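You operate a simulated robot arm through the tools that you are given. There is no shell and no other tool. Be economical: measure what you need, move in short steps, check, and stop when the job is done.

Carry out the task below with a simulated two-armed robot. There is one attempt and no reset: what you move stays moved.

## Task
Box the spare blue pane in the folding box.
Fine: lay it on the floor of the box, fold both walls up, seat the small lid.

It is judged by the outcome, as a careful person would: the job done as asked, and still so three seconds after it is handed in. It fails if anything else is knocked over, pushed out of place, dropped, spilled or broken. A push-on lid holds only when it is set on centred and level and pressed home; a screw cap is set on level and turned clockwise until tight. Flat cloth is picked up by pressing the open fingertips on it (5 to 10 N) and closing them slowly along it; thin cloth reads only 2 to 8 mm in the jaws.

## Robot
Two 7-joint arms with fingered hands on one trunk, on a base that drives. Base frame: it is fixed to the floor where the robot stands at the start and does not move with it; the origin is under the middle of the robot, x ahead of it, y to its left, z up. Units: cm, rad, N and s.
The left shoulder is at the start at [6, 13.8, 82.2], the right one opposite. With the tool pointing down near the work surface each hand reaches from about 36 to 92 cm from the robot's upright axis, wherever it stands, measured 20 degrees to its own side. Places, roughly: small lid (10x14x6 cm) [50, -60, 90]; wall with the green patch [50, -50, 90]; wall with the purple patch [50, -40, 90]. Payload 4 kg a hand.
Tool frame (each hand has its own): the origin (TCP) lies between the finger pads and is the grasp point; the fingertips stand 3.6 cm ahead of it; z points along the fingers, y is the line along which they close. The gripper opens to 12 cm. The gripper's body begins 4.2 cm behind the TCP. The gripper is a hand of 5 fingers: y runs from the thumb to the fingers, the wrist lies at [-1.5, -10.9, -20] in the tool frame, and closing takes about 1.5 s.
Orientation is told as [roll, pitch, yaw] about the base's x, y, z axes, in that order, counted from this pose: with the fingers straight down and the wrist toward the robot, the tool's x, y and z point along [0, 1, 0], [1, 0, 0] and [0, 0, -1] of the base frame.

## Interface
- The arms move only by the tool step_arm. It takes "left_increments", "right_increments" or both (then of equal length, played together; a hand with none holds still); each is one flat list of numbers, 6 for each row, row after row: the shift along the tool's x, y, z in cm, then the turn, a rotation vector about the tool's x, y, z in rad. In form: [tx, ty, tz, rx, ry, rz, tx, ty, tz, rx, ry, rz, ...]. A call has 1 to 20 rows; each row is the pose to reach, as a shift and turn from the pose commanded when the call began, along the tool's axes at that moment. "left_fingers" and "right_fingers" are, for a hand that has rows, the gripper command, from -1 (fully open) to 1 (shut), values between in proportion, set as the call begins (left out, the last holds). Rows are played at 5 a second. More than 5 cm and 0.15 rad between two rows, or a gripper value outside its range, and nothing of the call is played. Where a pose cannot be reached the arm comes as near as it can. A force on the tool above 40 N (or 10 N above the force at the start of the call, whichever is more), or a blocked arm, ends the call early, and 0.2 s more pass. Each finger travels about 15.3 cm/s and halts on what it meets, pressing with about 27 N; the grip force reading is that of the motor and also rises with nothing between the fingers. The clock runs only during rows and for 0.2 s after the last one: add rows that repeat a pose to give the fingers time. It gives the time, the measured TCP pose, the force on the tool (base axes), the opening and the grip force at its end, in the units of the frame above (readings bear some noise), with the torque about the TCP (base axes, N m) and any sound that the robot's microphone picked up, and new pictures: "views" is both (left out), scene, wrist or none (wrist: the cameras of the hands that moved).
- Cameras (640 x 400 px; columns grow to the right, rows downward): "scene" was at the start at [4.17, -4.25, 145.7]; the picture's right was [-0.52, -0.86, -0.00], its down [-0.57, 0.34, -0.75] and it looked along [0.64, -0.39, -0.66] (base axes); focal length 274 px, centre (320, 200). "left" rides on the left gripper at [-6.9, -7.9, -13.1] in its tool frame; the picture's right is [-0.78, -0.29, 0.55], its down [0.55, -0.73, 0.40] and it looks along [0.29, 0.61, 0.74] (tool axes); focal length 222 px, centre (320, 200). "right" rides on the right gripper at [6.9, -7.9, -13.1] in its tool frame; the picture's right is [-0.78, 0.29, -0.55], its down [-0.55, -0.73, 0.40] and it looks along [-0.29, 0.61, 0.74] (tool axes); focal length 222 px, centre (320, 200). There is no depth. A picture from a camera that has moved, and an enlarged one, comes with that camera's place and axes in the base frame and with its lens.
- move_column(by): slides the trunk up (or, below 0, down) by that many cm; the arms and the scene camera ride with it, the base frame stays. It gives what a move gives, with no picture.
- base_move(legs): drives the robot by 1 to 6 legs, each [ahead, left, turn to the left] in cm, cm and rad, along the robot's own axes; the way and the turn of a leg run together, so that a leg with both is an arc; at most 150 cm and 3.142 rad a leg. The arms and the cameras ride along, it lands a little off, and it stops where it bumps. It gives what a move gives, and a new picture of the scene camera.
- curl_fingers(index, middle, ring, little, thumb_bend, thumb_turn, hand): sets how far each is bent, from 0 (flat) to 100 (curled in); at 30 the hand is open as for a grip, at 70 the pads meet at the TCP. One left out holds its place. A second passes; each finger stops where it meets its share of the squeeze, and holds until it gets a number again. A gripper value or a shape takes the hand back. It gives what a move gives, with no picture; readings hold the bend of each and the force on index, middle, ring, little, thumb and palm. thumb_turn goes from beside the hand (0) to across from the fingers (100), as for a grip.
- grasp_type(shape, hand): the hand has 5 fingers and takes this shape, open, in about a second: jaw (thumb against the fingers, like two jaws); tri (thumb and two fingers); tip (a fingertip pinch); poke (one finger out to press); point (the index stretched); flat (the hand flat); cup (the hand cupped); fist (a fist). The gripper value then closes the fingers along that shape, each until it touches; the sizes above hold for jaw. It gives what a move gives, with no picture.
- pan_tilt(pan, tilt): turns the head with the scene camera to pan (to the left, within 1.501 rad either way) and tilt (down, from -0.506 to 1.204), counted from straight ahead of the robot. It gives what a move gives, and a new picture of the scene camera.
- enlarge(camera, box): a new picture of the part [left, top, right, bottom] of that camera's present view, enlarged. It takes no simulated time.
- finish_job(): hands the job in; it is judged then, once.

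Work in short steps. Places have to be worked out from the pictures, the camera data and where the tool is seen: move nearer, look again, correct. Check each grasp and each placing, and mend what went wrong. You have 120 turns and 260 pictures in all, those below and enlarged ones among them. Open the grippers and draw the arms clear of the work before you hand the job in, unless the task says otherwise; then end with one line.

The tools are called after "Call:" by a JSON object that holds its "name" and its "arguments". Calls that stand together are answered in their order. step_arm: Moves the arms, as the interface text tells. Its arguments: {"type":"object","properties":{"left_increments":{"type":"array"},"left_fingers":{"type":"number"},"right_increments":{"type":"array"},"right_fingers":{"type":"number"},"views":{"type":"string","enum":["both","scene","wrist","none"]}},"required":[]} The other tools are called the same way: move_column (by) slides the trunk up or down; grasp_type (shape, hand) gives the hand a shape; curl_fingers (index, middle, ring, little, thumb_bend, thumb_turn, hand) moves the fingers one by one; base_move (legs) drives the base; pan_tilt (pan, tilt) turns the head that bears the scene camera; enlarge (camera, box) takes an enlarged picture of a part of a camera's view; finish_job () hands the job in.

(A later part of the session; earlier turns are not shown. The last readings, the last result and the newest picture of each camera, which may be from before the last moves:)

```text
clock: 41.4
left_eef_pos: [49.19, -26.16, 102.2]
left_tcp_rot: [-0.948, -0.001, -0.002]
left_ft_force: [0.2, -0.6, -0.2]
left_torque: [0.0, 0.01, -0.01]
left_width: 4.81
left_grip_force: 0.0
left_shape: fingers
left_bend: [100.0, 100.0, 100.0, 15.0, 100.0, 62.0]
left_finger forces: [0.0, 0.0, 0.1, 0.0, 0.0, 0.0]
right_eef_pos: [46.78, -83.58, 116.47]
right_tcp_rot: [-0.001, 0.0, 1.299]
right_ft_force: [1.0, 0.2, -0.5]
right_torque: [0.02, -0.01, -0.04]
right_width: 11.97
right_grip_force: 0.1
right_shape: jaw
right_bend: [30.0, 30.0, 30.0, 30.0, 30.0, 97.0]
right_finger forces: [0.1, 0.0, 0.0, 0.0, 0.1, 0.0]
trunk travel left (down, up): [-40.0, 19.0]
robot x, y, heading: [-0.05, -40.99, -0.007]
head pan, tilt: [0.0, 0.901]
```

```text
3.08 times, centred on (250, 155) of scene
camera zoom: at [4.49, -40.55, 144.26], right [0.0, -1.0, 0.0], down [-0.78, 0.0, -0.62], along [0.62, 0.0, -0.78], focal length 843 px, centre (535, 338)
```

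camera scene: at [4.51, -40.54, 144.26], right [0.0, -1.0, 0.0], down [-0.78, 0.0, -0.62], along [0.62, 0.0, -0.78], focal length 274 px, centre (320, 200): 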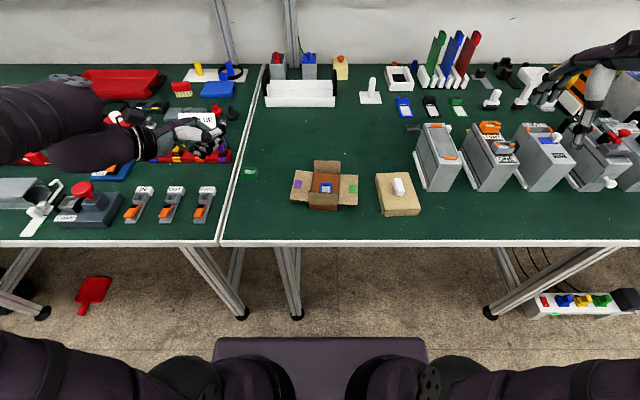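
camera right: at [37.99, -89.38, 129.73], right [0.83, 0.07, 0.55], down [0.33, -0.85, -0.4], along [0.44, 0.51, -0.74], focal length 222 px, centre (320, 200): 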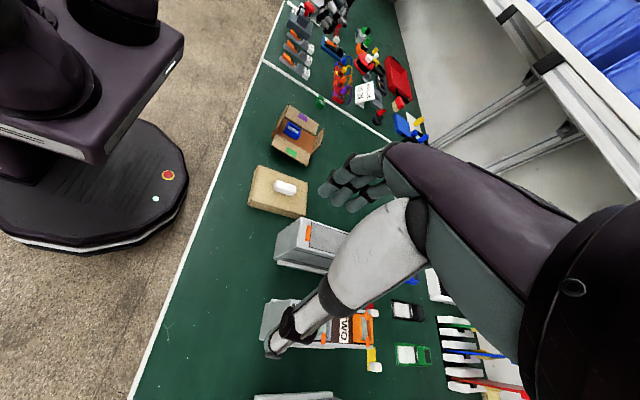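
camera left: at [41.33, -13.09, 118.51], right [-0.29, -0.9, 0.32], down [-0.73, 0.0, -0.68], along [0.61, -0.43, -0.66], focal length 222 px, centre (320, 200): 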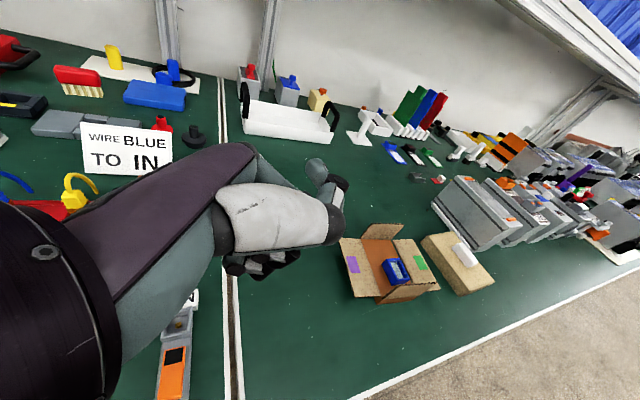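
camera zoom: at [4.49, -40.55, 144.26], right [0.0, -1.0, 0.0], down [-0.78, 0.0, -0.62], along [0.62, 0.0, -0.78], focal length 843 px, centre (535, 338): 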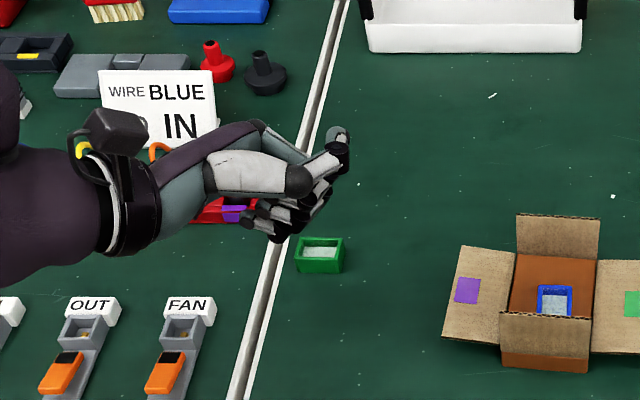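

Call:
{"name": "enlarge", "arguments": {"camera": "right", "box": [305, 0, 355, 60]}}

Call:
{"name": "enlarge", "arguments": {"camera": "scene", "box": [210, 120, 270, 170]}}

```text
6.67 times, centred on (330, 30) of right
camera zoom: at [38.0, -89.34, 129.74], right [0.83, 0.07, 0.55], down [0.33, -0.86, -0.4], along [0.44, 0.51, -0.74], focal length 1481 px, centre (253, 1333)
```

zoom: 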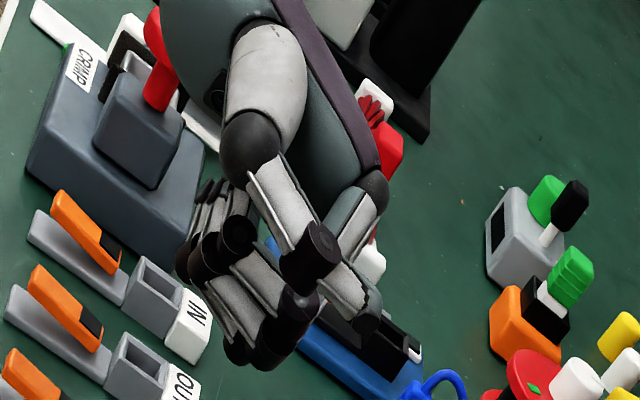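

```text
8.00 times, centred on (240, 145) of scene
camera zoom: at [4.49, -40.55, 144.26], right [0.0, -1.0, 0.0], down [-0.78, 0.0, -0.62], along [0.62, 0.0, -0.78], focal length 2193 px, centre (960, 640)
```

zoom: 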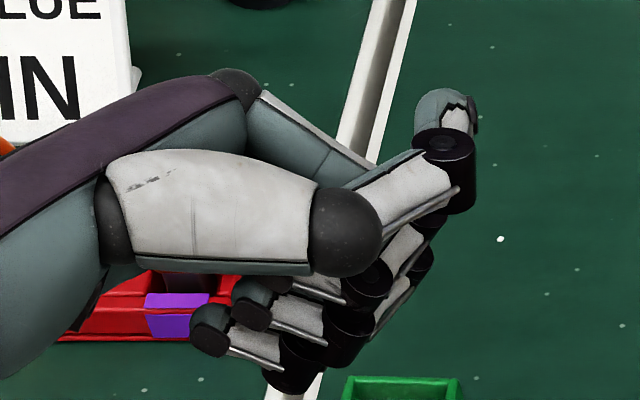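

Hooking with one finger is poor; a palm-up scoop with four fingers under the flap should work: same finger axis, hand turned 90° about it. I set the jaw shape open and turn.

Call:
{"name": "grasp_type", "arguments": {"hand": "left", "shape": "jaw"}}

Call:
{"name": "step_arm", "arguments": {"left_increments": [0, 0, 0, 0, 0, -0.14, 0, 0, 0, 0, 0, -0.28, 0, 0, 0, 0, 0, -0.42, 0, 0, 0, 0, 0, -0.56, 0, 0, 0, 0, 0, -0.7, 0, 0, 0, 0, 0, -0.84, 0, 0, 0, 0, 0, -0.98, 0, 0, 0, 0, 0, -1.12, 0, 0, 0, 0, 0, -1.26, 0, 0, 0, 0, 0, -1.4, 0, 0, 0, 0, 0, -1.54, 0, 0, 0, 0, 0, -1.57], "views": "both"}}

Call:
{"name": "enlarge", "arguments": {"camera": "right", "box": [250, 0, 400, 150]}}

Call:
{"name": "enlarge", "arguments": {"camera": "scene", "box": [180, 90, 380, 230]}}

```text
clock: 42.3
left_eef_pos: [49.15, -26.17, 102.22]
left_tcp_rot: [-0.95, 0.001, -0.002]
left_ft_force: [0.4, -0.3, -0.1]
left_torque: [-0.03, -0.06, 0.0]
left_width: 11.97
left_grip_force: 0.0
left_shape: jaw
left_bend: [30.0, 30.0, 30.0, 30.0, 30.0, 97.0]
left_finger forces: [0.0, 0.1, 0.0, 0.0, 0.1, 0.0]
right_eef_pos: [46.79, -83.62, 116.49]
right_tcp_rot: [0.002, 0.0, 1.3]
right_ft_force: [1.3, 0.1, -0.3]
right_torque: [-0.03, 0.01, 0.0]
right_width: 12.04
right_grip_force: 0.1
right_shape: jaw
right_bend: [30.0, 30.0, 30.0, 30.0, 30.0, 97.0]
right_finger forces: [0.0, 0.0, 0.0, 0.0, 0.0, 0.0]
trunk travel left (down, up): [-40.0, 19.0]
robot x, y, heading: [-0.16, -40.34, -0.002]
head pan, tilt: [0.0, 0.901]
```

```text
clock: 44.9
left_eef_pos: [49.02, -25.81, 102.41]
left_tcp_rot: [0.0, 0.951, 1.57]
left_ft_force: [0.4, 1.5, 0.0]
left_torque: [0.0, 0.0, -0.02]
left_width: 11.97
left_grip_force: 0.0
left_shape: jaw
left_bend: [30.0, 30.0, 30.0, 30.0, 30.0, 97.0]
left_finger forces: [0.0, 0.1, 0.0, 0.0, 0.0, 0.1]
right_eef_pos: [46.96, -83.55, 116.56]
right_tcp_rot: [0.002, 0.0, 1.299]
right_ft_force: [0.4, -0.4, 0.0]
right_torque: [0.0, 0.01, -0.02]
right_width: 12.0
right_grip_force: 0.1
right_shape: jaw
right_bend: [30.0, 30.0, 30.0, 30.0, 30.0, 97.0]
right_finger forces: [0.1, 0.0, 0.0, 0.0, 0.0, 0.1]
trunk travel left (down, up): [-40.0, 19.0]
robot x, y, heading: [0.02, -40.95, -0.003]
head pan, tilt: [0.0, 0.901]
camera scene: at [4.5, -40.56, 144.26], right [0.0, -1.0, 0.0], down [-0.78, 0.0, -0.62], along [0.62, 0.0, -0.78], focal length 274 px, centre (320, 200)
camera left: at [56.12, -19.72, 116.37], right [0.78, -0.61, -0.08], down [-0.55, -0.75, 0.37], along [-0.29, -0.24, -0.93], focal length 222 px, centre (320, 200)
```

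scene: 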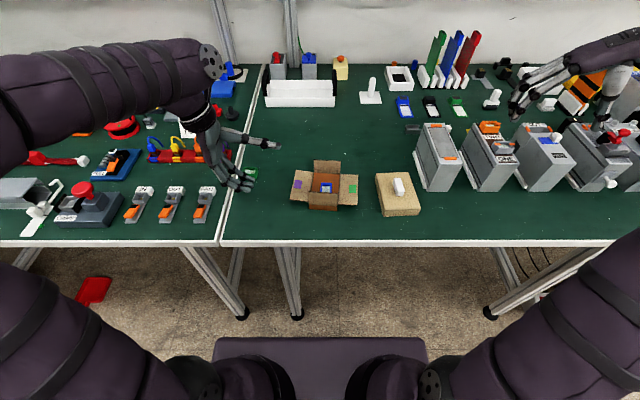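
left: 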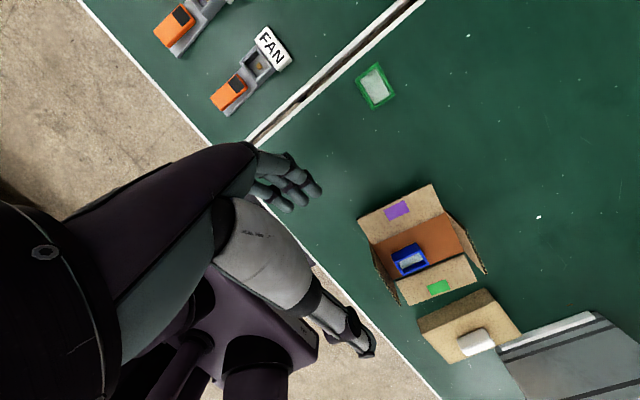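

```text
2.67 times, centred on (325, 75) of right
camera zoom: at [38.0, -89.36, 129.73], right [0.83, 0.07, 0.55], down [0.33, -0.86, -0.4], along [0.44, 0.51, -0.74], focal length 592 px, centre (307, 533)
```

zoom: 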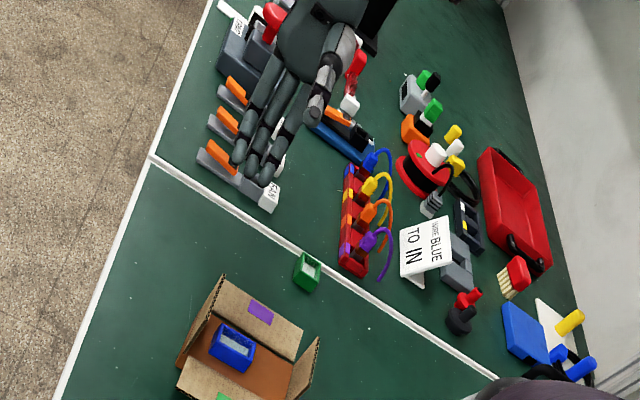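

```text
2.86 times, centred on (280, 160) of scene
camera zoom: at [4.5, -40.56, 144.26], right [0.0, -1.0, 0.0], down [-0.78, 0.0, -0.62], along [0.62, 0.0, -0.78], focal length 783 px, centre (434, 314)
```

zoom: 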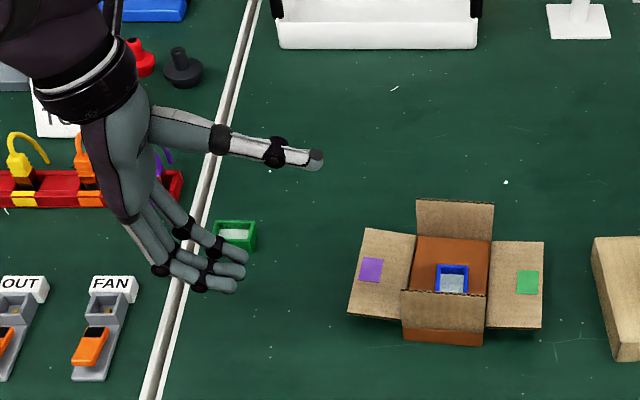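

This palm-up pose works. I tilt a bit flatter and bring the fingers next to the purple flap's outer edge, still above the table.

Call:
{"name": "step_arm", "arguments": {"left_increments": [-2, 1, 1.8, 0.05, 0, 0, -4, 2, 3.6, 0.1, 0, 0, -5.7, 2.8, 5.3, 0.15, 0, 0, -5.7, 2.8, 5.3, 0.15, 0, 0], "views": "wrist"}}

Call:
{"name": "enlarge", "arguments": {"camera": "right", "box": [250, 40, 370, 170]}}

Call:
{"name": "enlarge", "arguments": {"camera": "scene", "box": [220, 110, 370, 220]}}

```text
clock: 45.9
left_eef_pos: [54.79, -28.31, 97.02]
left_tcp_rot: [-0.002, 1.101, 1.567]
left_ft_force: [-0.9, 0.4, 0.1]
left_torque: [-0.01, -0.01, -0.02]
left_width: 11.97
left_grip_force: 0.1
left_shape: jaw
left_bend: [30.0, 30.0, 30.0, 30.0, 30.0, 97.0]
left_finger forces: [0.0, 0.0, 0.0, 0.0, 0.0, 0.0]
right_eef_pos: [46.7, -83.56, 116.59]
right_tcp_rot: [0.0, -0.001, 1.3]
right_ft_force: [0.8, 0.1, -0.6]
right_torque: [-0.01, -0.02, 0.0]
right_width: 11.98
right_grip_force: 0.0
right_shape: jaw
right_bend: [30.0, 30.0, 30.0, 30.0, 30.0, 97.0]
right_finger forces: [0.0, 0.0, 0.0, 0.0, 0.1, 0.1]
trunk travel left (down, up): [-40.0, 19.0]
robot x, y, heading: [-0.08, -40.49, -0.003]
head pan, tilt: [0.0, 0.901]
camera left: at [61.88, -20.2, 109.96], right [0.78, -0.62, 0.01], down [-0.55, -0.69, 0.47], along [-0.29, -0.38, -0.88], focal length 222 px, centre (320, 200)
```

left: 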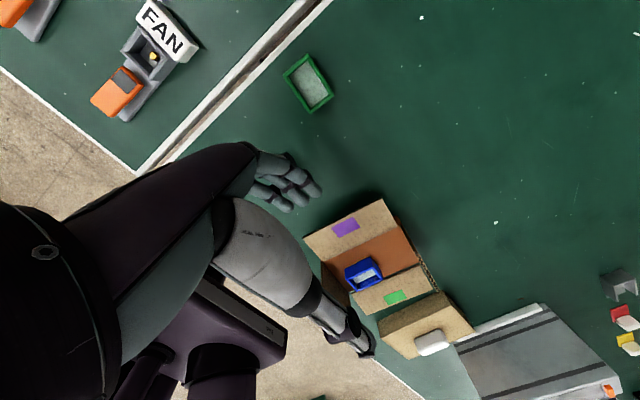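

```text
3.08 times, centred on (310, 105) of right
camera zoom: at [37.98, -89.36, 129.74], right [0.83, 0.07, 0.55], down [0.33, -0.86, -0.4], along [0.44, 0.51, -0.74], focal length 684 px, centre (351, 492)
```

zoom: 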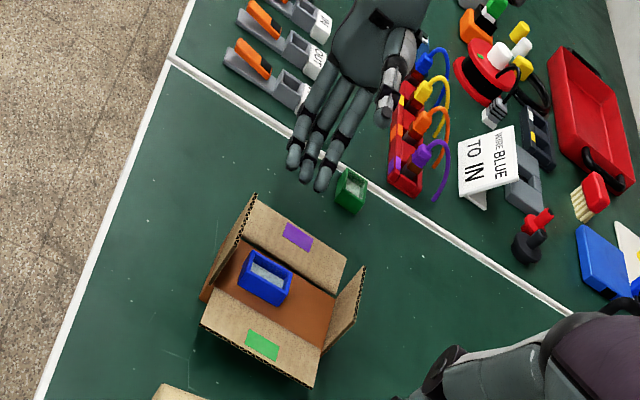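

```text
3.64 times, centred on (295, 165) of scene
camera zoom: at [4.49, -40.56, 144.27], right [0.0, -1.0, 0.0], down [-0.78, 0.0, -0.62], along [0.62, 0.0, -0.78], focal length 997 px, centre (411, 327)
```

zoom: 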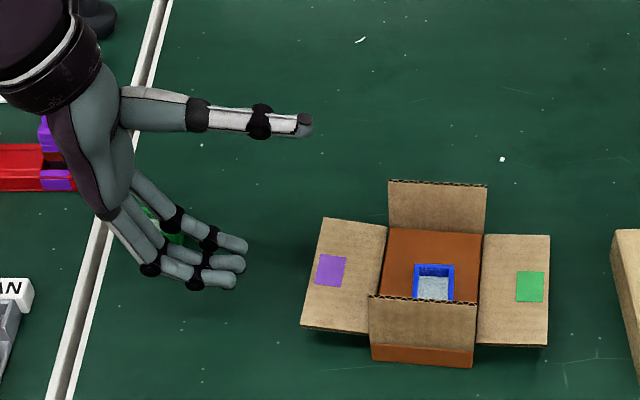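

Fingertips at about [54,-28.2,89], as predicted; the green pane at x≈61 stays clear. I lower to just above the table, 5 cm outside the flap.

Call:
{"name": "step_arm", "arguments": {"left_increments": [0.5, 1.3, 0.66, 0, 0, 0, 1, 2.2, 1.1, 0, 0, 0, 1, 2.58, 1.32, 0, 0, 0], "views": "none"}}

Call:
{"name": "enlarge", "arguments": {"camera": "right", "box": [270, 50, 350, 140]}}

Call:
{"name": "enlarge", "arguments": {"camera": "scene", "box": [230, 130, 350, 220]}}

```text
clock: 46.7
left_eef_pos: [53.82, -28.32, 93.8]
left_tcp_rot: [-0.001, 1.101, 1.569]
left_ft_force: [0.4, 0.7, 0.2]
left_torque: [-0.01, 0.0, -0.03]
left_width: 11.99
left_grip_force: 0.0
left_shape: jaw
left_bend: [30.0, 30.0, 30.0, 30.0, 30.0, 97.0]
left_finger forces: [0.1, 0.0, 0.0, 0.1, 0.1, 0.0]
right_eef_pos: [46.78, -83.6, 116.64]
right_tcp_rot: [0.0, 0.001, 1.299]
right_ft_force: [0.0, -1.0, 0.4]
right_torque: [-0.02, -0.03, -0.01]
right_width: 11.99
right_grip_force: 0.2
right_shape: jaw
right_bend: [30.0, 30.0, 30.0, 30.0, 30.0, 97.0]
right_finger forces: [0.0, 0.0, 0.0, 0.1, 0.0, 0.1]
trunk travel left (down, up): [-40.0, 19.0]
robot x, y, heading: [-0.05, -40.67, -0.003]
head pan, tilt: [0.0, 0.901]
```

```text
4.44 times, centred on (310, 95) of right
camera zoom: at [38.01, -89.35, 129.72], right [0.83, 0.07, 0.55], down [0.33, -0.86, -0.4], along [0.44, 0.51, -0.74], focal length 987 px, centre (364, 667)
```

zoom: 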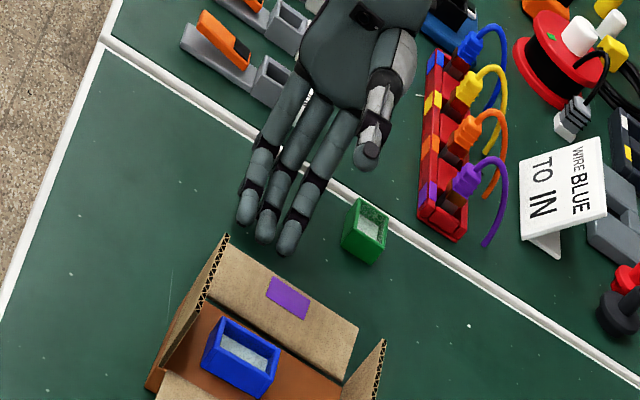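

```text
4.44 times, centred on (290, 175) of scene
camera zoom: at [4.51, -40.56, 144.26], right [0.0, -1.0, 0.0], down [-0.78, 0.0, -0.62], along [0.62, 0.0, -0.78], focal length 1218 px, centre (453, 311)
```

zoom: 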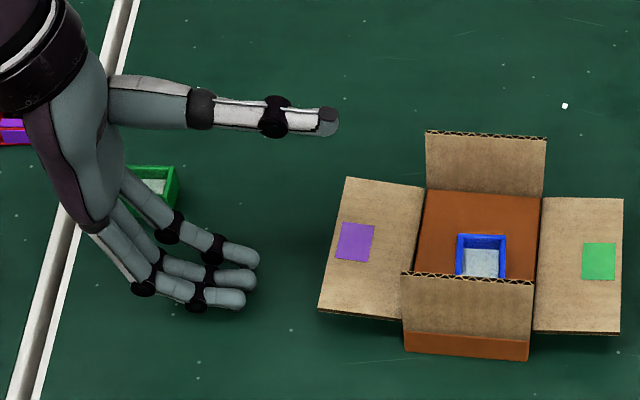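

No table contact. I advance the fingers toward and just under the flap edge.

Call:
{"name": "step_arm", "arguments": {"left_increments": [0, -0.68, 1.34, 0, 0, 0, 0, -1.36, 2.67, 0, 0, 0, 0, -2.04, 4.01, 0, 0, 0], "views": "none"}}

Call:
{"name": "enlarge", "arguments": {"camera": "right", "box": [270, 60, 340, 130]}}

Call:
{"name": "enlarge", "arguments": {"camera": "scene", "box": [260, 150, 350, 220]}}

```text
clock: 47.5
left_eef_pos: [53.74, -33.01, 93.77]
left_tcp_rot: [-0.002, 1.1, 1.568]
left_ft_force: [-1.6, -0.2, 0.1]
left_torque: [-0.01, 0.0, 0.0]
left_width: 11.99
left_grip_force: 0.0
left_shape: jaw
left_bend: [30.0, 30.0, 30.0, 30.0, 30.0, 97.0]
left_finger forces: [0.0, 0.1, 0.0, 0.0, 0.1, 0.0]
right_eef_pos: [46.68, -83.58, 116.57]
right_tcp_rot: [0.0, -0.001, 1.297]
right_ft_force: [-0.2, -0.9, -0.5]
right_torque: [-0.01, -0.03, -0.03]
right_width: 11.99
right_grip_force: 0.1
right_shape: jaw
right_bend: [30.0, 30.0, 30.0, 30.0, 30.0, 97.0]
right_finger forces: [0.1, 0.0, 0.1, 0.1, 0.0, 0.0]
trunk travel left (down, up): [-40.0, 19.0]
robot x, y, heading: [-0.09, -40.61, 0.004]
head pan, tilt: [0.0, 0.901]
```

```text
5.71 times, centred on (305, 95) of right
camera zoom: at [38.0, -89.37, 129.72], right [0.83, 0.07, 0.55], down [0.33, -0.86, -0.4], along [0.44, 0.51, -0.74], focal length 1269 px, centre (406, 800)
```

zoom: 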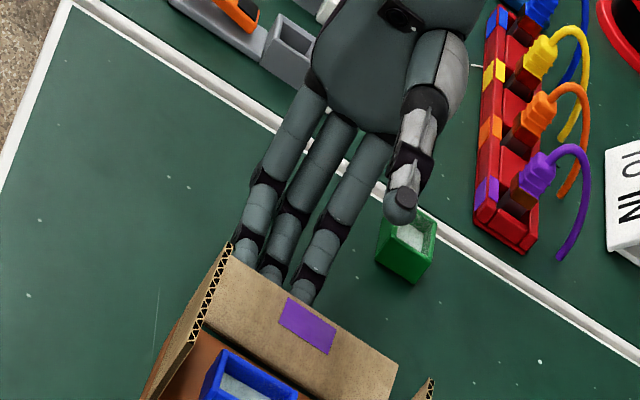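

```text
5.71 times, centred on (305, 185) of scene
camera zoom: at [4.5, -40.58, 144.26], right [0.0, -1.0, 0.0], down [-0.78, 0.0, -0.62], along [0.62, 0.0, -0.78], focal length 1566 px, centre (406, 286)
```

zoom: 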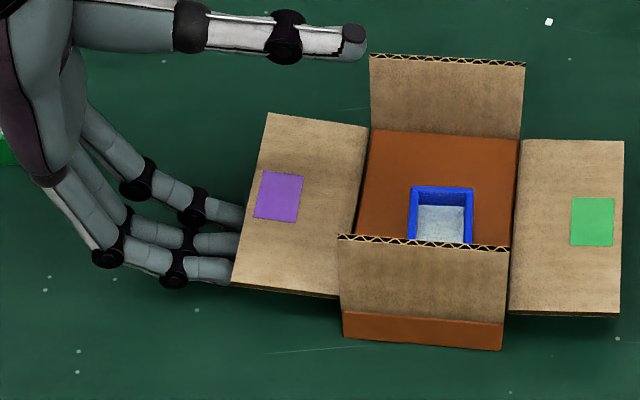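

The fingertips slid under the flap edge without contact force. I go 1.8 cm further in and lift gently by 3 cm.

Call:
{"name": "step_arm", "arguments": {"left_increments": [0, -0.45, 0.89, 0, 0, 0, 0, -0.82, 1.6, 0, 0, 0, 0, -1.26, 1.38, 0, 0, 0, 0, -1.71, 1.15, 0, 0, 0, 0, -2.15, 0.92, 0, 0, 0, 0, -2.6, 0.7, 0, 0, 0, 0, -3.04, 0.47, 0, 0, 0, 0, -3.49, 0.24, 0, 0, 0], "views": "none"}}

Call:
{"name": "enlarge", "arguments": {"camera": "right", "box": [270, 60, 340, 130]}}

Call:
{"name": "enlarge", "arguments": {"camera": "scene", "box": [260, 140, 370, 220]}}

```text
clock: 49.3
left_eef_pos: [53.67, -34.62, 96.89]
left_tcp_rot: [-0.004, 1.099, 1.568]
left_ft_force: [0.1, 0.3, -0.7]
left_torque: [0.02, 0.01, -0.01]
left_width: 12.0
left_grip_force: 0.0
left_shape: jaw
left_bend: [30.0, 30.0, 30.0, 30.0, 30.0, 97.0]
left_finger forces: [0.0, 0.2, 0.0, 0.1, 0.0, 0.0]
right_eef_pos: [46.82, -83.51, 116.57]
right_tcp_rot: [0.0, -0.001, 1.298]
right_ft_force: [-0.2, 0.2, 0.8]
right_torque: [0.0, -0.04, -0.05]
right_width: 11.97
right_grip_force: 0.1
right_shape: jaw
right_bend: [30.0, 30.0, 30.0, 30.0, 30.0, 97.0]
right_finger forces: [0.1, 0.0, 0.1, 0.0, 0.0, 0.0]
trunk travel left (down, up): [-40.0, 19.0]
robot x, y, heading: [0.13, -40.9, 0.003]
head pan, tilt: [0.0, 0.901]
```

```text
5.71 times, centred on (305, 95) of right
camera zoom: at [38.0, -89.36, 129.73], right [0.83, 0.07, 0.55], down [0.33, -0.86, -0.4], along [0.44, 0.51, -0.74], focal length 1269 px, centre (406, 800)
```

zoom: 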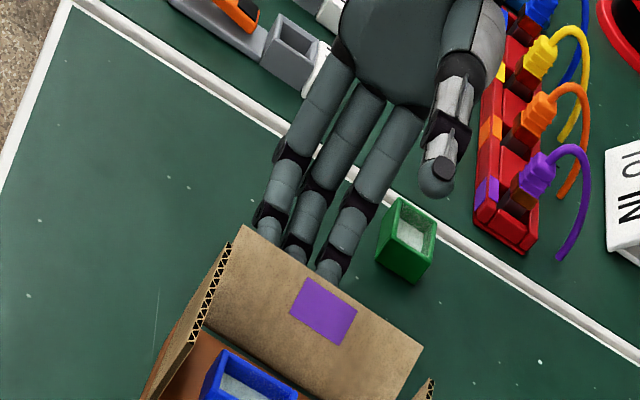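

```text
5.00 times, centred on (315, 180) of scene
camera zoom: at [4.5, -40.56, 144.26], right [0.0, -1.0, 0.0], down [-0.78, 0.0, -0.62], along [0.62, 0.0, -0.78], focal length 1370 px, centre (345, 300)
```

zoom: 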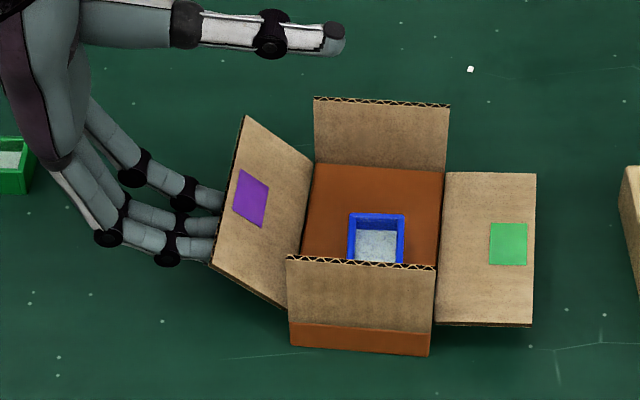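

It folds easily. I continue up and inward to bring the wall close to vertical.

Call:
{"name": "step_arm", "arguments": {"left_increments": [0, -0.89, -0.45, 0, 0, 0, 0, -1.74, -0.33, 0, 0, 0, 0, -2.33, 0.16, 0, 0, 0, 0, -2.69, 0.87, 0, 0, 0, 0, -2.9, 1.3, 0, 0, 0, 0, -3.05, 1.59, 0, 0, 0], "views": "none"}}

Call:
{"name": "enlarge", "arguments": {"camera": "right", "box": [270, 60, 340, 130]}}

Call:
{"name": "enlarge", "arguments": {"camera": "scene", "box": [260, 140, 370, 220]}}

```text
clock: 50.7
left_eef_pos: [53.74, -37.75, 98.98]
left_tcp_rot: [-0.001, 1.098, 1.568]
left_ft_force: [-0.1, 1.1, -0.4]
left_torque: [0.12, 0.02, 0.01]
left_width: 12.0
left_grip_force: 0.0
left_shape: jaw
left_bend: [30.0, 30.0, 30.0, 30.0, 30.0, 97.0]
left_finger forces: [0.0, 1.1, 0.1, 0.0, 0.0, 0.1]
right_eef_pos: [46.89, -83.61, 116.57]
right_tcp_rot: [-0.001, -0.001, 1.299]
right_ft_force: [-0.3, -0.1, -0.9]
right_torque: [-0.01, -0.02, 0.0]
right_width: 12.01
right_grip_force: 0.0
right_shape: jaw
right_bend: [30.0, 30.0, 30.0, 30.0, 30.0, 97.0]
right_finger forces: [0.0, 0.0, 0.0, 0.0, 0.0, 0.1]
trunk travel left (down, up): [-40.0, 19.0]
robot x, y, heading: [0.13, -40.7, -0.0]
head pan, tilt: [0.0, 0.901]
```

```text
5.71 times, centred on (305, 95) of right
camera zoom: at [38.0, -89.34, 129.74], right [0.83, 0.07, 0.55], down [0.33, -0.86, -0.4], along [0.44, 0.51, -0.74], focal length 1269 px, centre (406, 800)
```

zoom: 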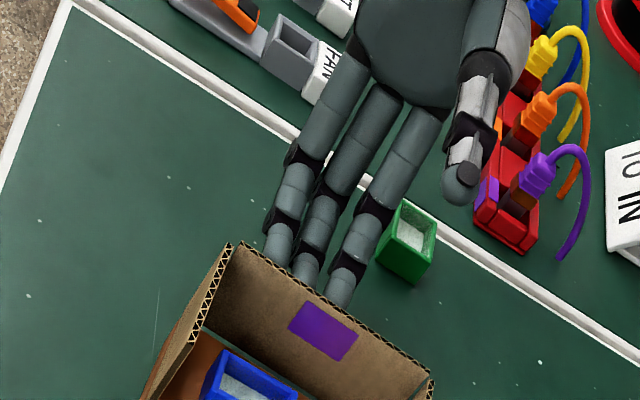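

```text
5.00 times, centred on (315, 180) of scene
camera zoom: at [4.49, -40.54, 144.27], right [0.0, -1.0, 0.0], down [-0.78, 0.0, -0.62], along [0.62, 0.0, -0.78], focal length 1370 px, centre (345, 300)
```

zoom: 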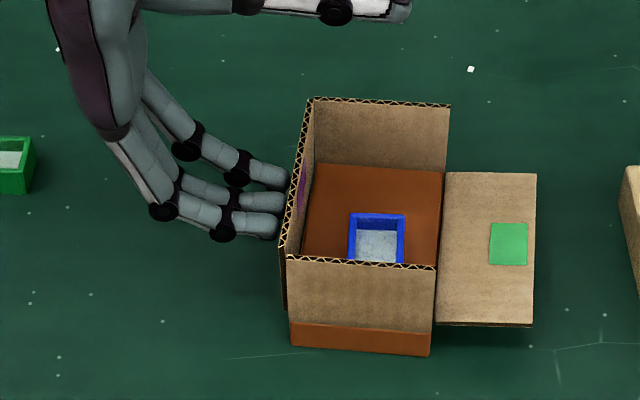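

The purple wall is nearly vertical. I push a little more, then back off 1.5 cm to see whether it stays.

Call:
{"name": "step_arm", "arguments": {"left_increments": [0, -0.14, 0.27, 0, 0, 0, 0, -0.27, 0.53, 0, 0, 0], "views": "none"}}

Call:
{"name": "step_arm", "arguments": {"left_increments": [0, 0.23, -0.45, 0, 0, 0, 0, 0.45, -0.9, 0, 0, 0, 0, 0.68, -1.34, 0, 0, 0, 0, 0.68, -1.34, 0, 0, 0, 0, 0.68, -1.34, 0, 0, 0], "views": "none"}}

Call:
{"name": "enlarge", "arguments": {"camera": "scene", "box": [260, 140, 370, 220]}}

```text
clock: 51.3
left_eef_pos: [53.81, -38.33, 98.93]
left_tcp_rot: [-0.002, 1.099, 1.568]
left_ft_force: [0.1, 0.8, 0.4]
left_torque: [0.11, 0.06, 0.01]
left_width: 11.99
left_grip_force: 0.1
left_shape: jaw
left_bend: [30.0, 30.0, 30.0, 30.0, 30.0, 97.0]
left_finger forces: [0.0, 1.4, 0.1, 0.2, 0.0, 0.0]
right_eef_pos: [46.84, -83.6, 116.53]
right_tcp_rot: [0.001, 0.0, 1.3]
right_ft_force: [0.0, 0.1, 0.1]
right_torque: [0.01, 0.0, -0.02]
right_width: 12.0
right_grip_force: 0.1
right_shape: jaw
right_bend: [30.0, 30.0, 30.0, 30.0, 30.0, 97.0]
right_finger forces: [0.1, 0.0, 0.0, 0.0, 0.0, 0.1]
trunk travel left (down, up): [-40.0, 19.0]
robot x, y, heading: [-0.03, -40.67, -0.001]
head pan, tilt: [0.0, 0.901]
```

```text
clock: 52.5
left_eef_pos: [53.63, -36.76, 98.88]
left_tcp_rot: [-0.001, 1.1, 1.569]
left_ft_force: [-0.2, -0.4, 0.3]
left_torque: [-0.03, 0.0, -0.04]
left_width: 12.01
left_grip_force: 0.0
left_shape: jaw
left_bend: [30.0, 30.0, 30.0, 30.0, 30.0, 97.0]
left_finger forces: [0.0, 0.1, 0.0, 0.1, 0.1, 0.0]
right_eef_pos: [46.71, -83.65, 116.58]
right_tcp_rot: [-0.002, 0.0, 1.298]
right_ft_force: [-0.3, -1.0, 0.0]
right_torque: [0.0, 0.02, -0.02]
right_width: 11.99
right_grip_force: 0.2
right_shape: jaw
right_bend: [30.0, 30.0, 30.0, 30.0, 30.0, 97.0]
right_finger forces: [0.0, 0.1, 0.0, 0.1, 0.0, 0.0]
trunk travel left (down, up): [-40.0, 19.0]
robot x, y, heading: [-0.04, -40.93, 0.0]
head pan, tilt: [0.0, 0.901]
```

```text
5.00 times, centred on (315, 180) of scene
camera zoom: at [4.5, -40.56, 144.26], right [0.0, -1.0, 0.0], down [-0.78, 0.0, -0.62], along [0.62, 0.0, -0.78], focal length 1370 px, centre (345, 300)
```

zoom: 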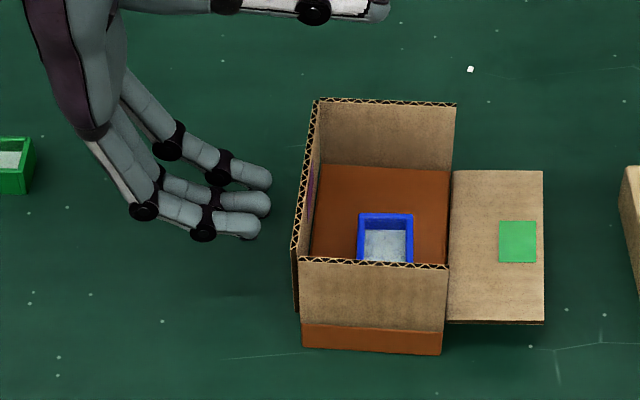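

The wall stays up by itself (the box slid ~0.6 cm, fine). Next the green wall with the right hand mirrored; I withdraw the left hand and bring the right one over at yaw 0.

Call:
{"name": "step_arm", "arguments": {"left_increments": [0, 1.8, -3.6, 0, 0, 0, 0, 1.85, -8.0, 0, 0, 0, 0, 0.54, -12.1, 0, 0, 0, 0, -1.2, -15.2, 0, 0, 0, 0, -1.2, -15.2, 0, 0, 0, 0, -1.2, -15.2, 0, 0, 0, 0, -1.2, -15.2, 0, 0, 0, 0, -1.2, -15.2, 0, 0, 0, 0, -1.2, -15.2, 0, 0, 0], "right_increments": [0.36, 2.55, 1.1, 0, 0, 0.144, 0.72, 5.1, 2.2, 0, 0, 0.288, 1.08, 7.65, 3.3, 0, 0, 0.432, 1.44, 10.2, 4.4, 0, 0, 0.576, 1.8, 12.8, 5.5, 0, 0, 0.72, 2.16, 15.3, 6.6, 0, 0, 0.864, 2.52, 17.9, 7.7, 0, 0, 1.008, 2.88, 20.4, 8.8, 0, 0, 1.152, 3.25, 23, 10, 0, 0, 1.3], "views": "none"}}

Call:
{"name": "step_arm", "arguments": {"right_increments": [0, 0, 0, 0, 0.14, 0, 0, 0, 0, 0, 0.28, 0, 0, 0, 0, 0, 0.42, 0, 0, 0, 0, 0, 0.56, 0, 0, 0, 0, 0, 0.7, 0, 0, 0, 0, 0, 0.84, 0, 0, 0, 0, 0, 0.95, 0], "views": "scene"}}

```text
clock: 54.5
left_eef_pos: [53.95, -23.69, 106.91]
left_tcp_rot: [-0.002, 1.099, 1.568]
left_ft_force: [-0.4, 0.2, -0.2]
left_torque: [-0.01, -0.01, -0.03]
left_width: 12.01
left_grip_force: 0.0
left_shape: jaw
left_bend: [30.0, 30.0, 30.0, 30.0, 30.0, 97.0]
left_finger forces: [0.0, 0.0, 0.0, 0.0, 0.0, 0.0]
right_eef_pos: [49.85, -60.62, 106.34]
right_tcp_rot: [-0.003, 0.001, -0.001]
right_ft_force: [-0.3, 0.1, 0.0]
right_torque: [-0.03, 0.01, 0.04]
right_width: 11.98
right_grip_force: 0.1
right_shape: jaw
right_bend: [30.0, 30.0, 30.0, 30.0, 30.0, 97.0]
right_finger forces: [0.1, 0.1, 0.0, 0.0, 0.0, 0.1]
trunk travel left (down, up): [-40.0, 19.0]
robot x, y, heading: [0.01, -40.84, 0.001]
head pan, tilt: [0.0, 0.901]
```

```text
clock: 56.1
left_eef_pos: [54.11, -23.8, 106.95]
left_tcp_rot: [-0.001, 1.099, 1.567]
left_ft_force: [-0.1, -0.2, 0.3]
left_torque: [0.04, 0.01, 0.0]
left_width: 12.0
left_grip_force: 0.0
left_shape: jaw
left_bend: [30.0, 30.0, 30.0, 30.0, 30.0, 97.0]
left_finger forces: [0.0, 0.0, 0.0, 0.1, 0.1, 0.1]
right_eef_pos: [50.02, -60.61, 106.62]
right_tcp_rot: [0.951, 0.0, -0.001]
right_ft_force: [0.1, 0.9, -0.2]
right_torque: [0.02, 0.0, -0.02]
right_width: 11.99
right_grip_force: 0.0
right_shape: jaw
right_bend: [30.0, 30.0, 30.0, 30.0, 30.0, 97.0]
right_finger forces: [0.1, 0.0, 0.0, 0.1, 0.0, 0.0]
trunk travel left (down, up): [-40.0, 19.0]
robot x, y, heading: [-0.01, -40.93, 0.0]
head pan, tilt: [0.0, 0.901]
camera scene: at [4.51, -40.57, 144.26], right [0.0, -1.0, 0.0], down [-0.78, 0.0, -0.62], along [0.62, 0.0, -0.78], focal length 274 px, centre (320, 200)
```

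scene: 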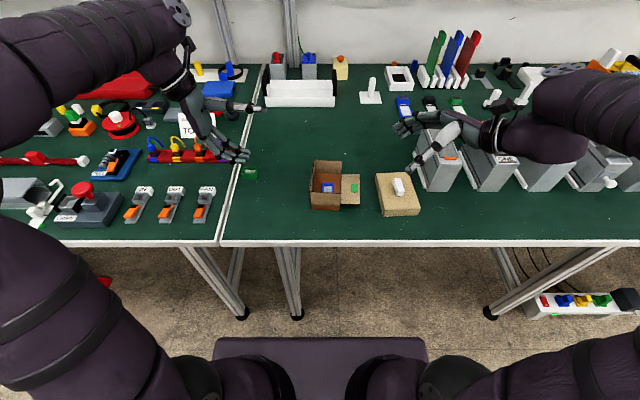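

Both clear. I supinate the right hand about its finger axis.

Call:
{"name": "step_arm", "arguments": {"right_increments": [0, 0, 0, 0, 0, 0.14, 0, 0, 0, 0, 0, 0.28, 0, 0, 0, 0, 0, 0.42, 0, 0, 0, 0, 0, 0.56, 0, 0, 0, 0, 0, 0.7, 0, 0, 0, 0, 0, 0.84, 0, 0, 0, 0, 0, 0.98, 0, 0, 0, 0, 0, 1.12, 0, 0, 0, 0, 0, 1.26, 0, 0, 0, 0, 0, 1.4, 0, 0, 0, 0, 0, 1.54, 0, 0, 0, 0, 0, 1.57], "views": "scene"}}

Call:
{"name": "enlarge", "arguments": {"camera": "scene", "box": [290, 100, 470, 230]}}

Call:
{"name": "enlarge", "arguments": {"camera": "left", "box": [200, 100, 640, 400]}}

```text
clock: 58.7
left_eef_pos: [53.93, -23.74, 107.09]
left_tcp_rot: [-0.002, 1.1, 1.567]
left_ft_force: [0.2, -0.1, -0.2]
left_torque: [0.03, -0.02, 0.01]
left_width: 11.99
left_grip_force: 0.0
left_shape: jaw
left_bend: [30.0, 30.0, 30.0, 30.0, 30.0, 97.0]
left_finger forces: [0.0, 0.0, 0.1, 0.0, 0.0, 0.0]
right_eef_pos: [49.82, -60.51, 106.57]
right_tcp_rot: [0.0, 0.949, -1.574]
right_ft_force: [0.2, -0.6, -0.2]
right_torque: [-0.01, -0.02, -0.03]
right_width: 11.98
right_grip_force: 0.1
right_shape: jaw
right_bend: [30.0, 30.0, 30.0, 30.0, 30.0, 97.0]
right_finger forces: [0.1, 0.0, 0.0, 0.1, 0.0, 0.1]
trunk travel left (down, up): [-40.0, 19.0]
robot x, y, heading: [-0.21, -40.48, 0.003]
head pan, tilt: [0.0, 0.901]
camera scene: at [4.5, -40.56, 144.26], right [0.0, -1.0, 0.0], down [-0.78, 0.0, -0.62], along [0.62, 0.0, -0.78], focal length 274 px, centre (320, 200)
```

scene: 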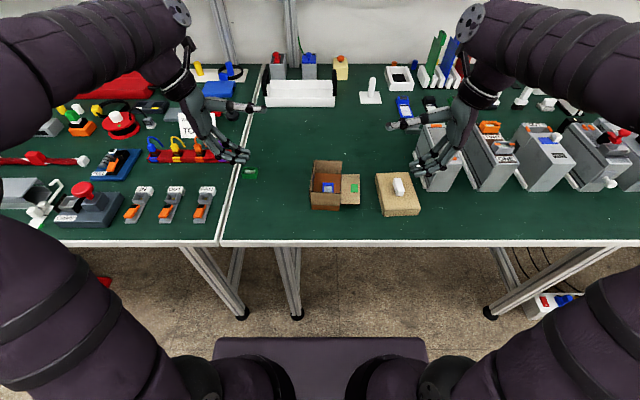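

```text
3.08 times, centred on (380, 165) of scene
camera zoom: at [4.5, -40.56, 144.26], right [0.0, -1.0, 0.0], down [-0.78, 0.0, -0.62], along [0.62, 0.0, -0.78], focal length 843 px, centre (135, 308)
```

zoom: 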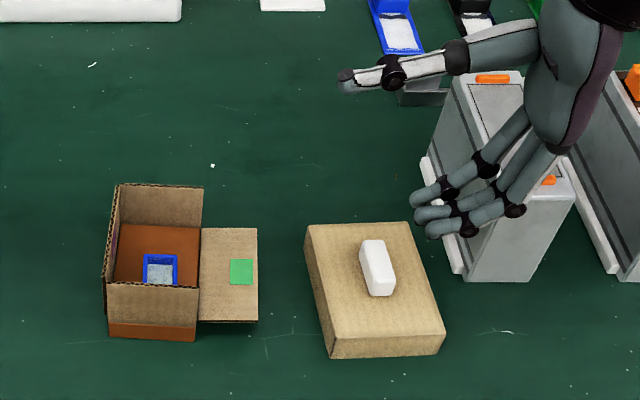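

```text
1.33 times, centred on (420, 250) of left
camera zoom: at [60.98, -15.65, 119.98], right [0.78, -0.62, 0.01], down [-0.55, -0.69, 0.47], along [-0.29, -0.38, -0.88], focal length 296 px, centre (187, 133)
```

zoom: 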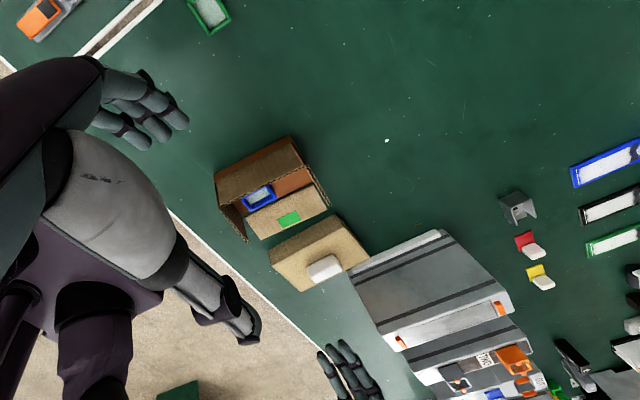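

The right hand is in the mirrored scoop pose. Gap between green flap edge (y≈-51.4) and lid (-56.3) is ~5 cm; I bring the fingertips above that gap.

Call:
{"name": "step_arm", "arguments": {"right_increments": [1.4, 1.0, 3.0, 0.02, 0, 0, 2.8, 2.2, 6.5, 0.04, 0, 0, 4.1, 3.0, 9.2, 0.05, 0, 0, 4.1, 3.5, 10.6, 0.05, 0, 0, 4.1, 3.5, 10.6, 0.05, 0, 0], "views": "none"}}

Call:
{"name": "enlarge", "arguments": {"camera": "scene", "box": [290, 130, 430, 230]}}

Call:
{"name": "enlarge", "arguments": {"camera": "left", "box": [320, 180, 500, 330]}}

```text
clock: 59.9
left_eef_pos: [53.99, -23.8, 107.0]
left_tcp_rot: [-0.003, 1.1, 1.569]
left_ft_force: [0.5, -0.5, 0.1]
left_torque: [-0.04, -0.04, -0.01]
left_width: 11.99
left_grip_force: 0.1
left_shape: jaw
left_bend: [30.0, 30.0, 30.0, 30.0, 30.0, 97.0]
left_finger forces: [0.1, 0.0, 0.0, 0.0, 0.1, 0.0]
right_eef_pos: [54.23, -53.99, 97.42]
right_tcp_rot: [0.002, 1.0, -1.571]
right_ft_force: [0.0, -0.4, -0.4]
right_torque: [-0.01, -0.02, -0.01]
right_width: 11.98
right_grip_force: 0.1
right_shape: jaw
right_bend: [30.0, 30.0, 30.0, 30.0, 30.0, 97.0]
right_finger forces: [0.0, 0.0, 0.1, 0.1, 0.1, 0.1]
trunk travel left (down, up): [-40.0, 19.0]
robot x, y, heading: [-0.07, -40.81, -0.003]
head pan, tilt: [0.0, 0.901]
```

```text
4.00 times, centred on (360, 180) of scene
camera zoom: at [4.49, -40.55, 144.26], right [0.0, -1.0, 0.0], down [-0.78, 0.0, -0.62], along [0.62, 0.0, -0.78], focal length 1096 px, centre (160, 280)
```

zoom: 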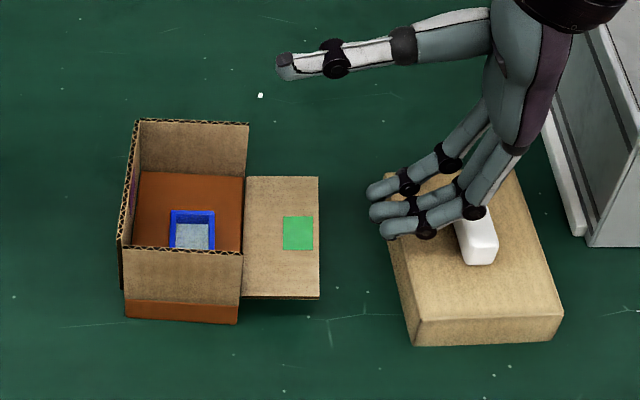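

```text
2.67 times, centred on (410, 255) of left
camera zoom: at [60.98, -15.65, 119.98], right [0.78, -0.62, 0.01], down [-0.55, -0.69, 0.47], along [-0.29, -0.38, -0.88], focal length 592 px, centre (80, 53)
```

zoom: 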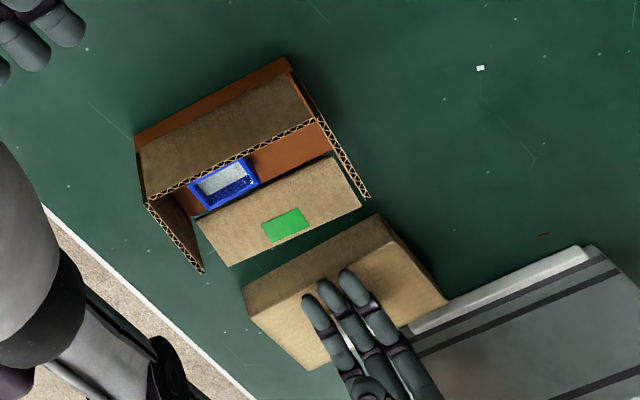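

Fingers are above the gap, clear of the knob. I dive diagonally down and in under the green flap.

Call:
{"name": "step_arm", "arguments": {"right_increments": [0, 0.24, 1.1, 0, 0, 0, 0, 0.48, 2.21, 0, 0, 0, 0, 0.9, 3.1, 0, 0, 0, 0, 1.29, 3.91, 0, 0, 0], "views": "none"}}

Call:
{"name": "enlarge", "arguments": {"camera": "scene", "box": [310, 150, 420, 230]}}

Call:
{"name": "enlarge", "arguments": {"camera": "left", "box": [360, 200, 480, 300]}}

```text
clock: 60.9
left_eef_pos: [53.96, -23.74, 107.01]
left_tcp_rot: [-0.001, 1.1, 1.566]
left_ft_force: [-1.1, -0.3, 0.1]
left_torque: [0.0, 0.01, -0.02]
left_width: 11.99
left_grip_force: 0.2
left_shape: jaw
left_bend: [30.0, 30.0, 30.0, 30.0, 30.0, 97.0]
left_finger forces: [0.1, 0.1, 0.0, 0.0, 0.0, 0.1]
right_eef_pos: [54.04, -51.34, 94.38]
right_tcp_rot: [0.005, 1.001, -1.567]
right_ft_force: [1.4, 2.8, 8.2]
right_torque: [-0.3, 0.07, 0.0]
right_width: 11.87
right_grip_force: 0.1
right_shape: jaw
right_bend: [30.0, 33.0, 30.0, 30.0, 30.0, 97.0]
right_finger forces: [0.1, 8.5, 0.0, 0.0, 0.0, 0.0]
trunk travel left (down, up): [-40.0, 19.0]
robot x, y, heading: [0.16, -40.64, -0.002]
head pan, tilt: [0.0, 0.901]
```

```text
5.00 times, centred on (365, 190) of scene
camera zoom: at [4.44, -40.5, 144.29], right [0.0, -1.0, 0.0], down [-0.78, 0.0, -0.62], along [0.62, 0.0, -0.78], focal length 1370 px, centre (95, 250)
```

zoom: 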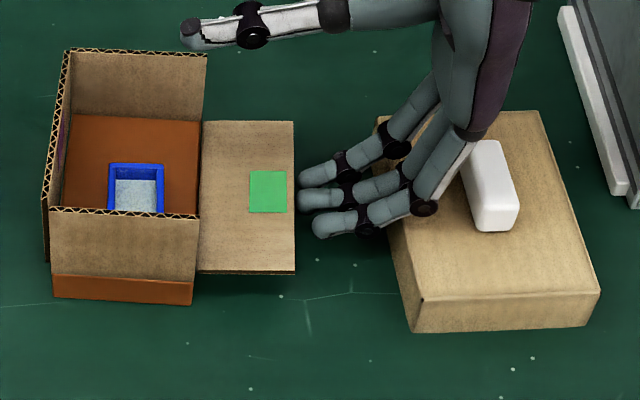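

```text
4.00 times, centred on (420, 250) of left
camera zoom: at [60.94, -15.6, 120.01], right [0.78, -0.62, 0.01], down [-0.55, -0.69, 0.47], along [-0.29, -0.38, -0.88], focal length 888 px, centre (-80, 0)
```

zoom: 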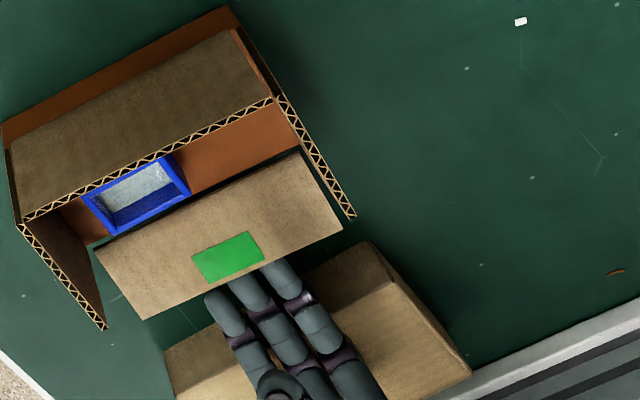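

The middle finger rests on the lid's edge (contact ~5 cm behind the tip). I rotate the hand steeper about the fingertips to lift the knuckles off the lid.

Call:
{"name": "step_arm", "arguments": {"right_increments": [0, -0.25, -0.16, 0, 0, 0, 0, -0.6, 0.4, -0.08, 0, 0, 0, -0.82, 0.9, -0.15, 0, 0, 0, -0.7, 1.1, -0.18, 0, 0], "views": "none"}}

Call:
{"name": "enlarge", "arguments": {"camera": "scene", "box": [310, 150, 420, 230]}}

Call:
{"name": "enlarge", "arguments": {"camera": "left", "box": [360, 200, 480, 300]}}

```text
clock: 61.9
left_eef_pos: [53.89, -23.73, 107.03]
left_tcp_rot: [0.0, 1.098, 1.567]
left_ft_force: [0.5, -0.7, -0.4]
left_torque: [-0.03, -0.01, 0.02]
left_width: 11.99
left_grip_force: 0.0
left_shape: jaw
left_bend: [30.0, 30.0, 30.0, 30.0, 30.0, 97.0]
left_finger forces: [0.0, 0.0, 0.1, 0.0, 0.0, 0.0]
right_eef_pos: [53.98, -50.16, 94.31]
right_tcp_rot: [0.002, 0.819, -1.573]
right_ft_force: [0.4, -0.5, -0.2]
right_torque: [-0.01, -0.02, 0.01]
right_width: 11.98
right_grip_force: 0.0
right_shape: jaw
right_bend: [30.0, 30.0, 30.0, 30.0, 30.0, 97.0]
right_finger forces: [0.1, 0.0, 0.0, 0.0, 0.0, 0.1]
trunk travel left (down, up): [-40.0, 19.0]
robot x, y, heading: [-0.27, -41.01, -0.003]
head pan, tilt: [0.0, 0.901]
```

```text
5.00 times, centred on (365, 190) of scene
camera zoom: at [4.5, -40.55, 144.26], right [0.0, -1.0, 0.0], down [-0.78, 0.0, -0.62], along [0.62, 0.0, -0.78], focal length 1370 px, centre (95, 250)
```

zoom: 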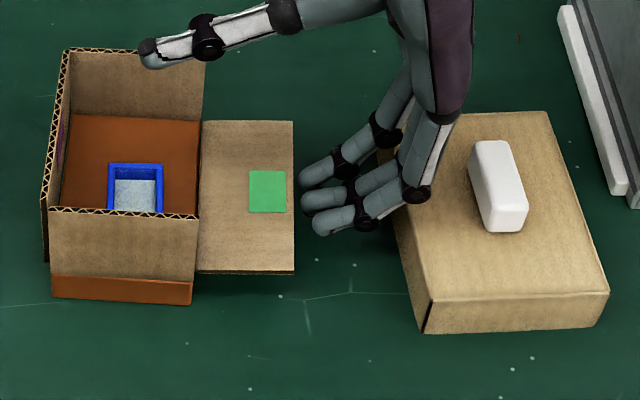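

```text
4.00 times, centred on (420, 250) of left
camera zoom: at [60.99, -15.65, 119.97], right [0.78, -0.62, 0.01], down [-0.55, -0.69, 0.47], along [-0.29, -0.38, -0.88], focal length 888 px, centre (-80, 0)
```

zoom: 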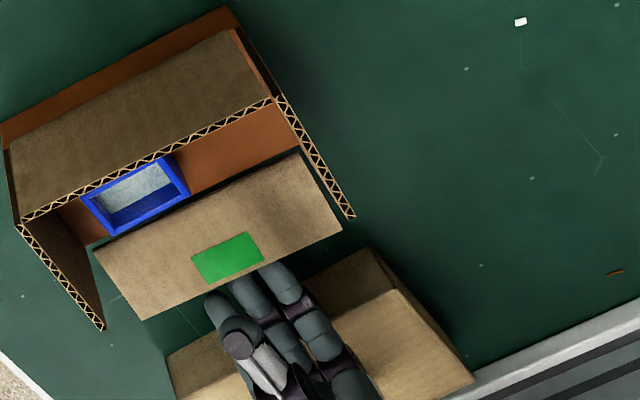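

Free of contact. I move down 0.5 and forward under the flap.

Call:
{"name": "step_arm", "arguments": {"right_increments": [0, 0.16, 0.56, 0, 0, 0, 0, -0.15, 0.9, 0, 0, 0, 0, -0.45, 1.22, 0, 0, 0, 0, -0.8, 1.6, 0, 0, 0, 0, -1.13, 1.95, 0, 0, 0], "views": "none"}}

Call:
{"name": "enlarge", "arguments": {"camera": "scene", "box": [310, 150, 420, 230]}}

Call:
{"name": "enlarge", "arguments": {"camera": "left", "box": [360, 200, 480, 300]}}

```text
clock: 63.1
left_eef_pos: [54.01, -23.82, 107.07]
left_tcp_rot: [-0.001, 1.099, 1.568]
left_ft_force: [0.7, -1.0, -0.5]
left_torque: [0.03, -0.01, -0.02]
left_width: 11.99
left_grip_force: 0.1
left_shape: jaw
left_bend: [30.0, 30.0, 30.0, 30.0, 30.0, 97.0]
left_finger forces: [0.0, 0.0, 0.0, 0.0, 0.0, 0.0]
right_eef_pos: [53.82, -47.87, 93.85]
right_tcp_rot: [0.002, 0.819, -1.571]
right_ft_force: [-0.6, -0.9, 0.9]
right_torque: [-0.09, -0.01, -0.02]
right_width: 12.0
right_grip_force: 0.1
right_shape: jaw
right_bend: [30.0, 30.0, 30.0, 30.0, 30.0, 97.0]
right_finger forces: [0.8, 0.0, 0.0, 0.1, 0.1, 0.1]
trunk travel left (down, up): [-40.0, 19.0]
robot x, y, heading: [0.09, -40.6, -0.004]
head pan, tilt: [0.0, 0.901]
```

```text
5.00 times, centred on (365, 190) of scene
camera zoom: at [4.5, -40.56, 144.26], right [0.0, -1.0, 0.0], down [-0.78, 0.0, -0.62], along [0.62, 0.0, -0.78], focal length 1370 px, centre (95, 250)
```

zoom: 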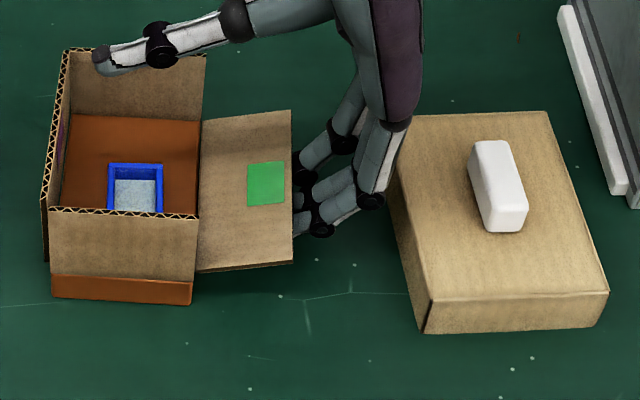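

```text
4.00 times, centred on (420, 250) of left
camera zoom: at [60.99, -15.65, 119.98], right [0.78, -0.62, 0.01], down [-0.55, -0.69, 0.47], along [-0.29, -0.38, -0.88], focal length 888 px, centre (-80, 0)
```

zoom: 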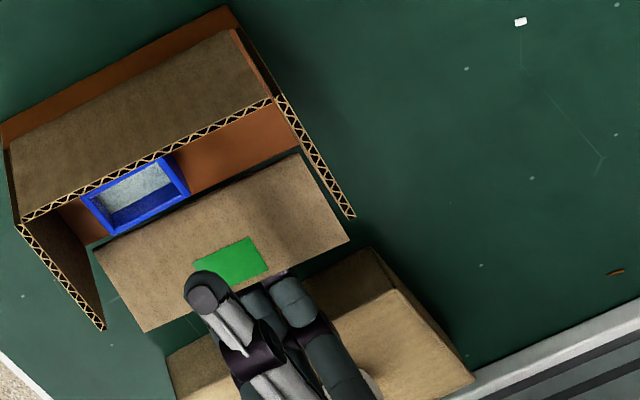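

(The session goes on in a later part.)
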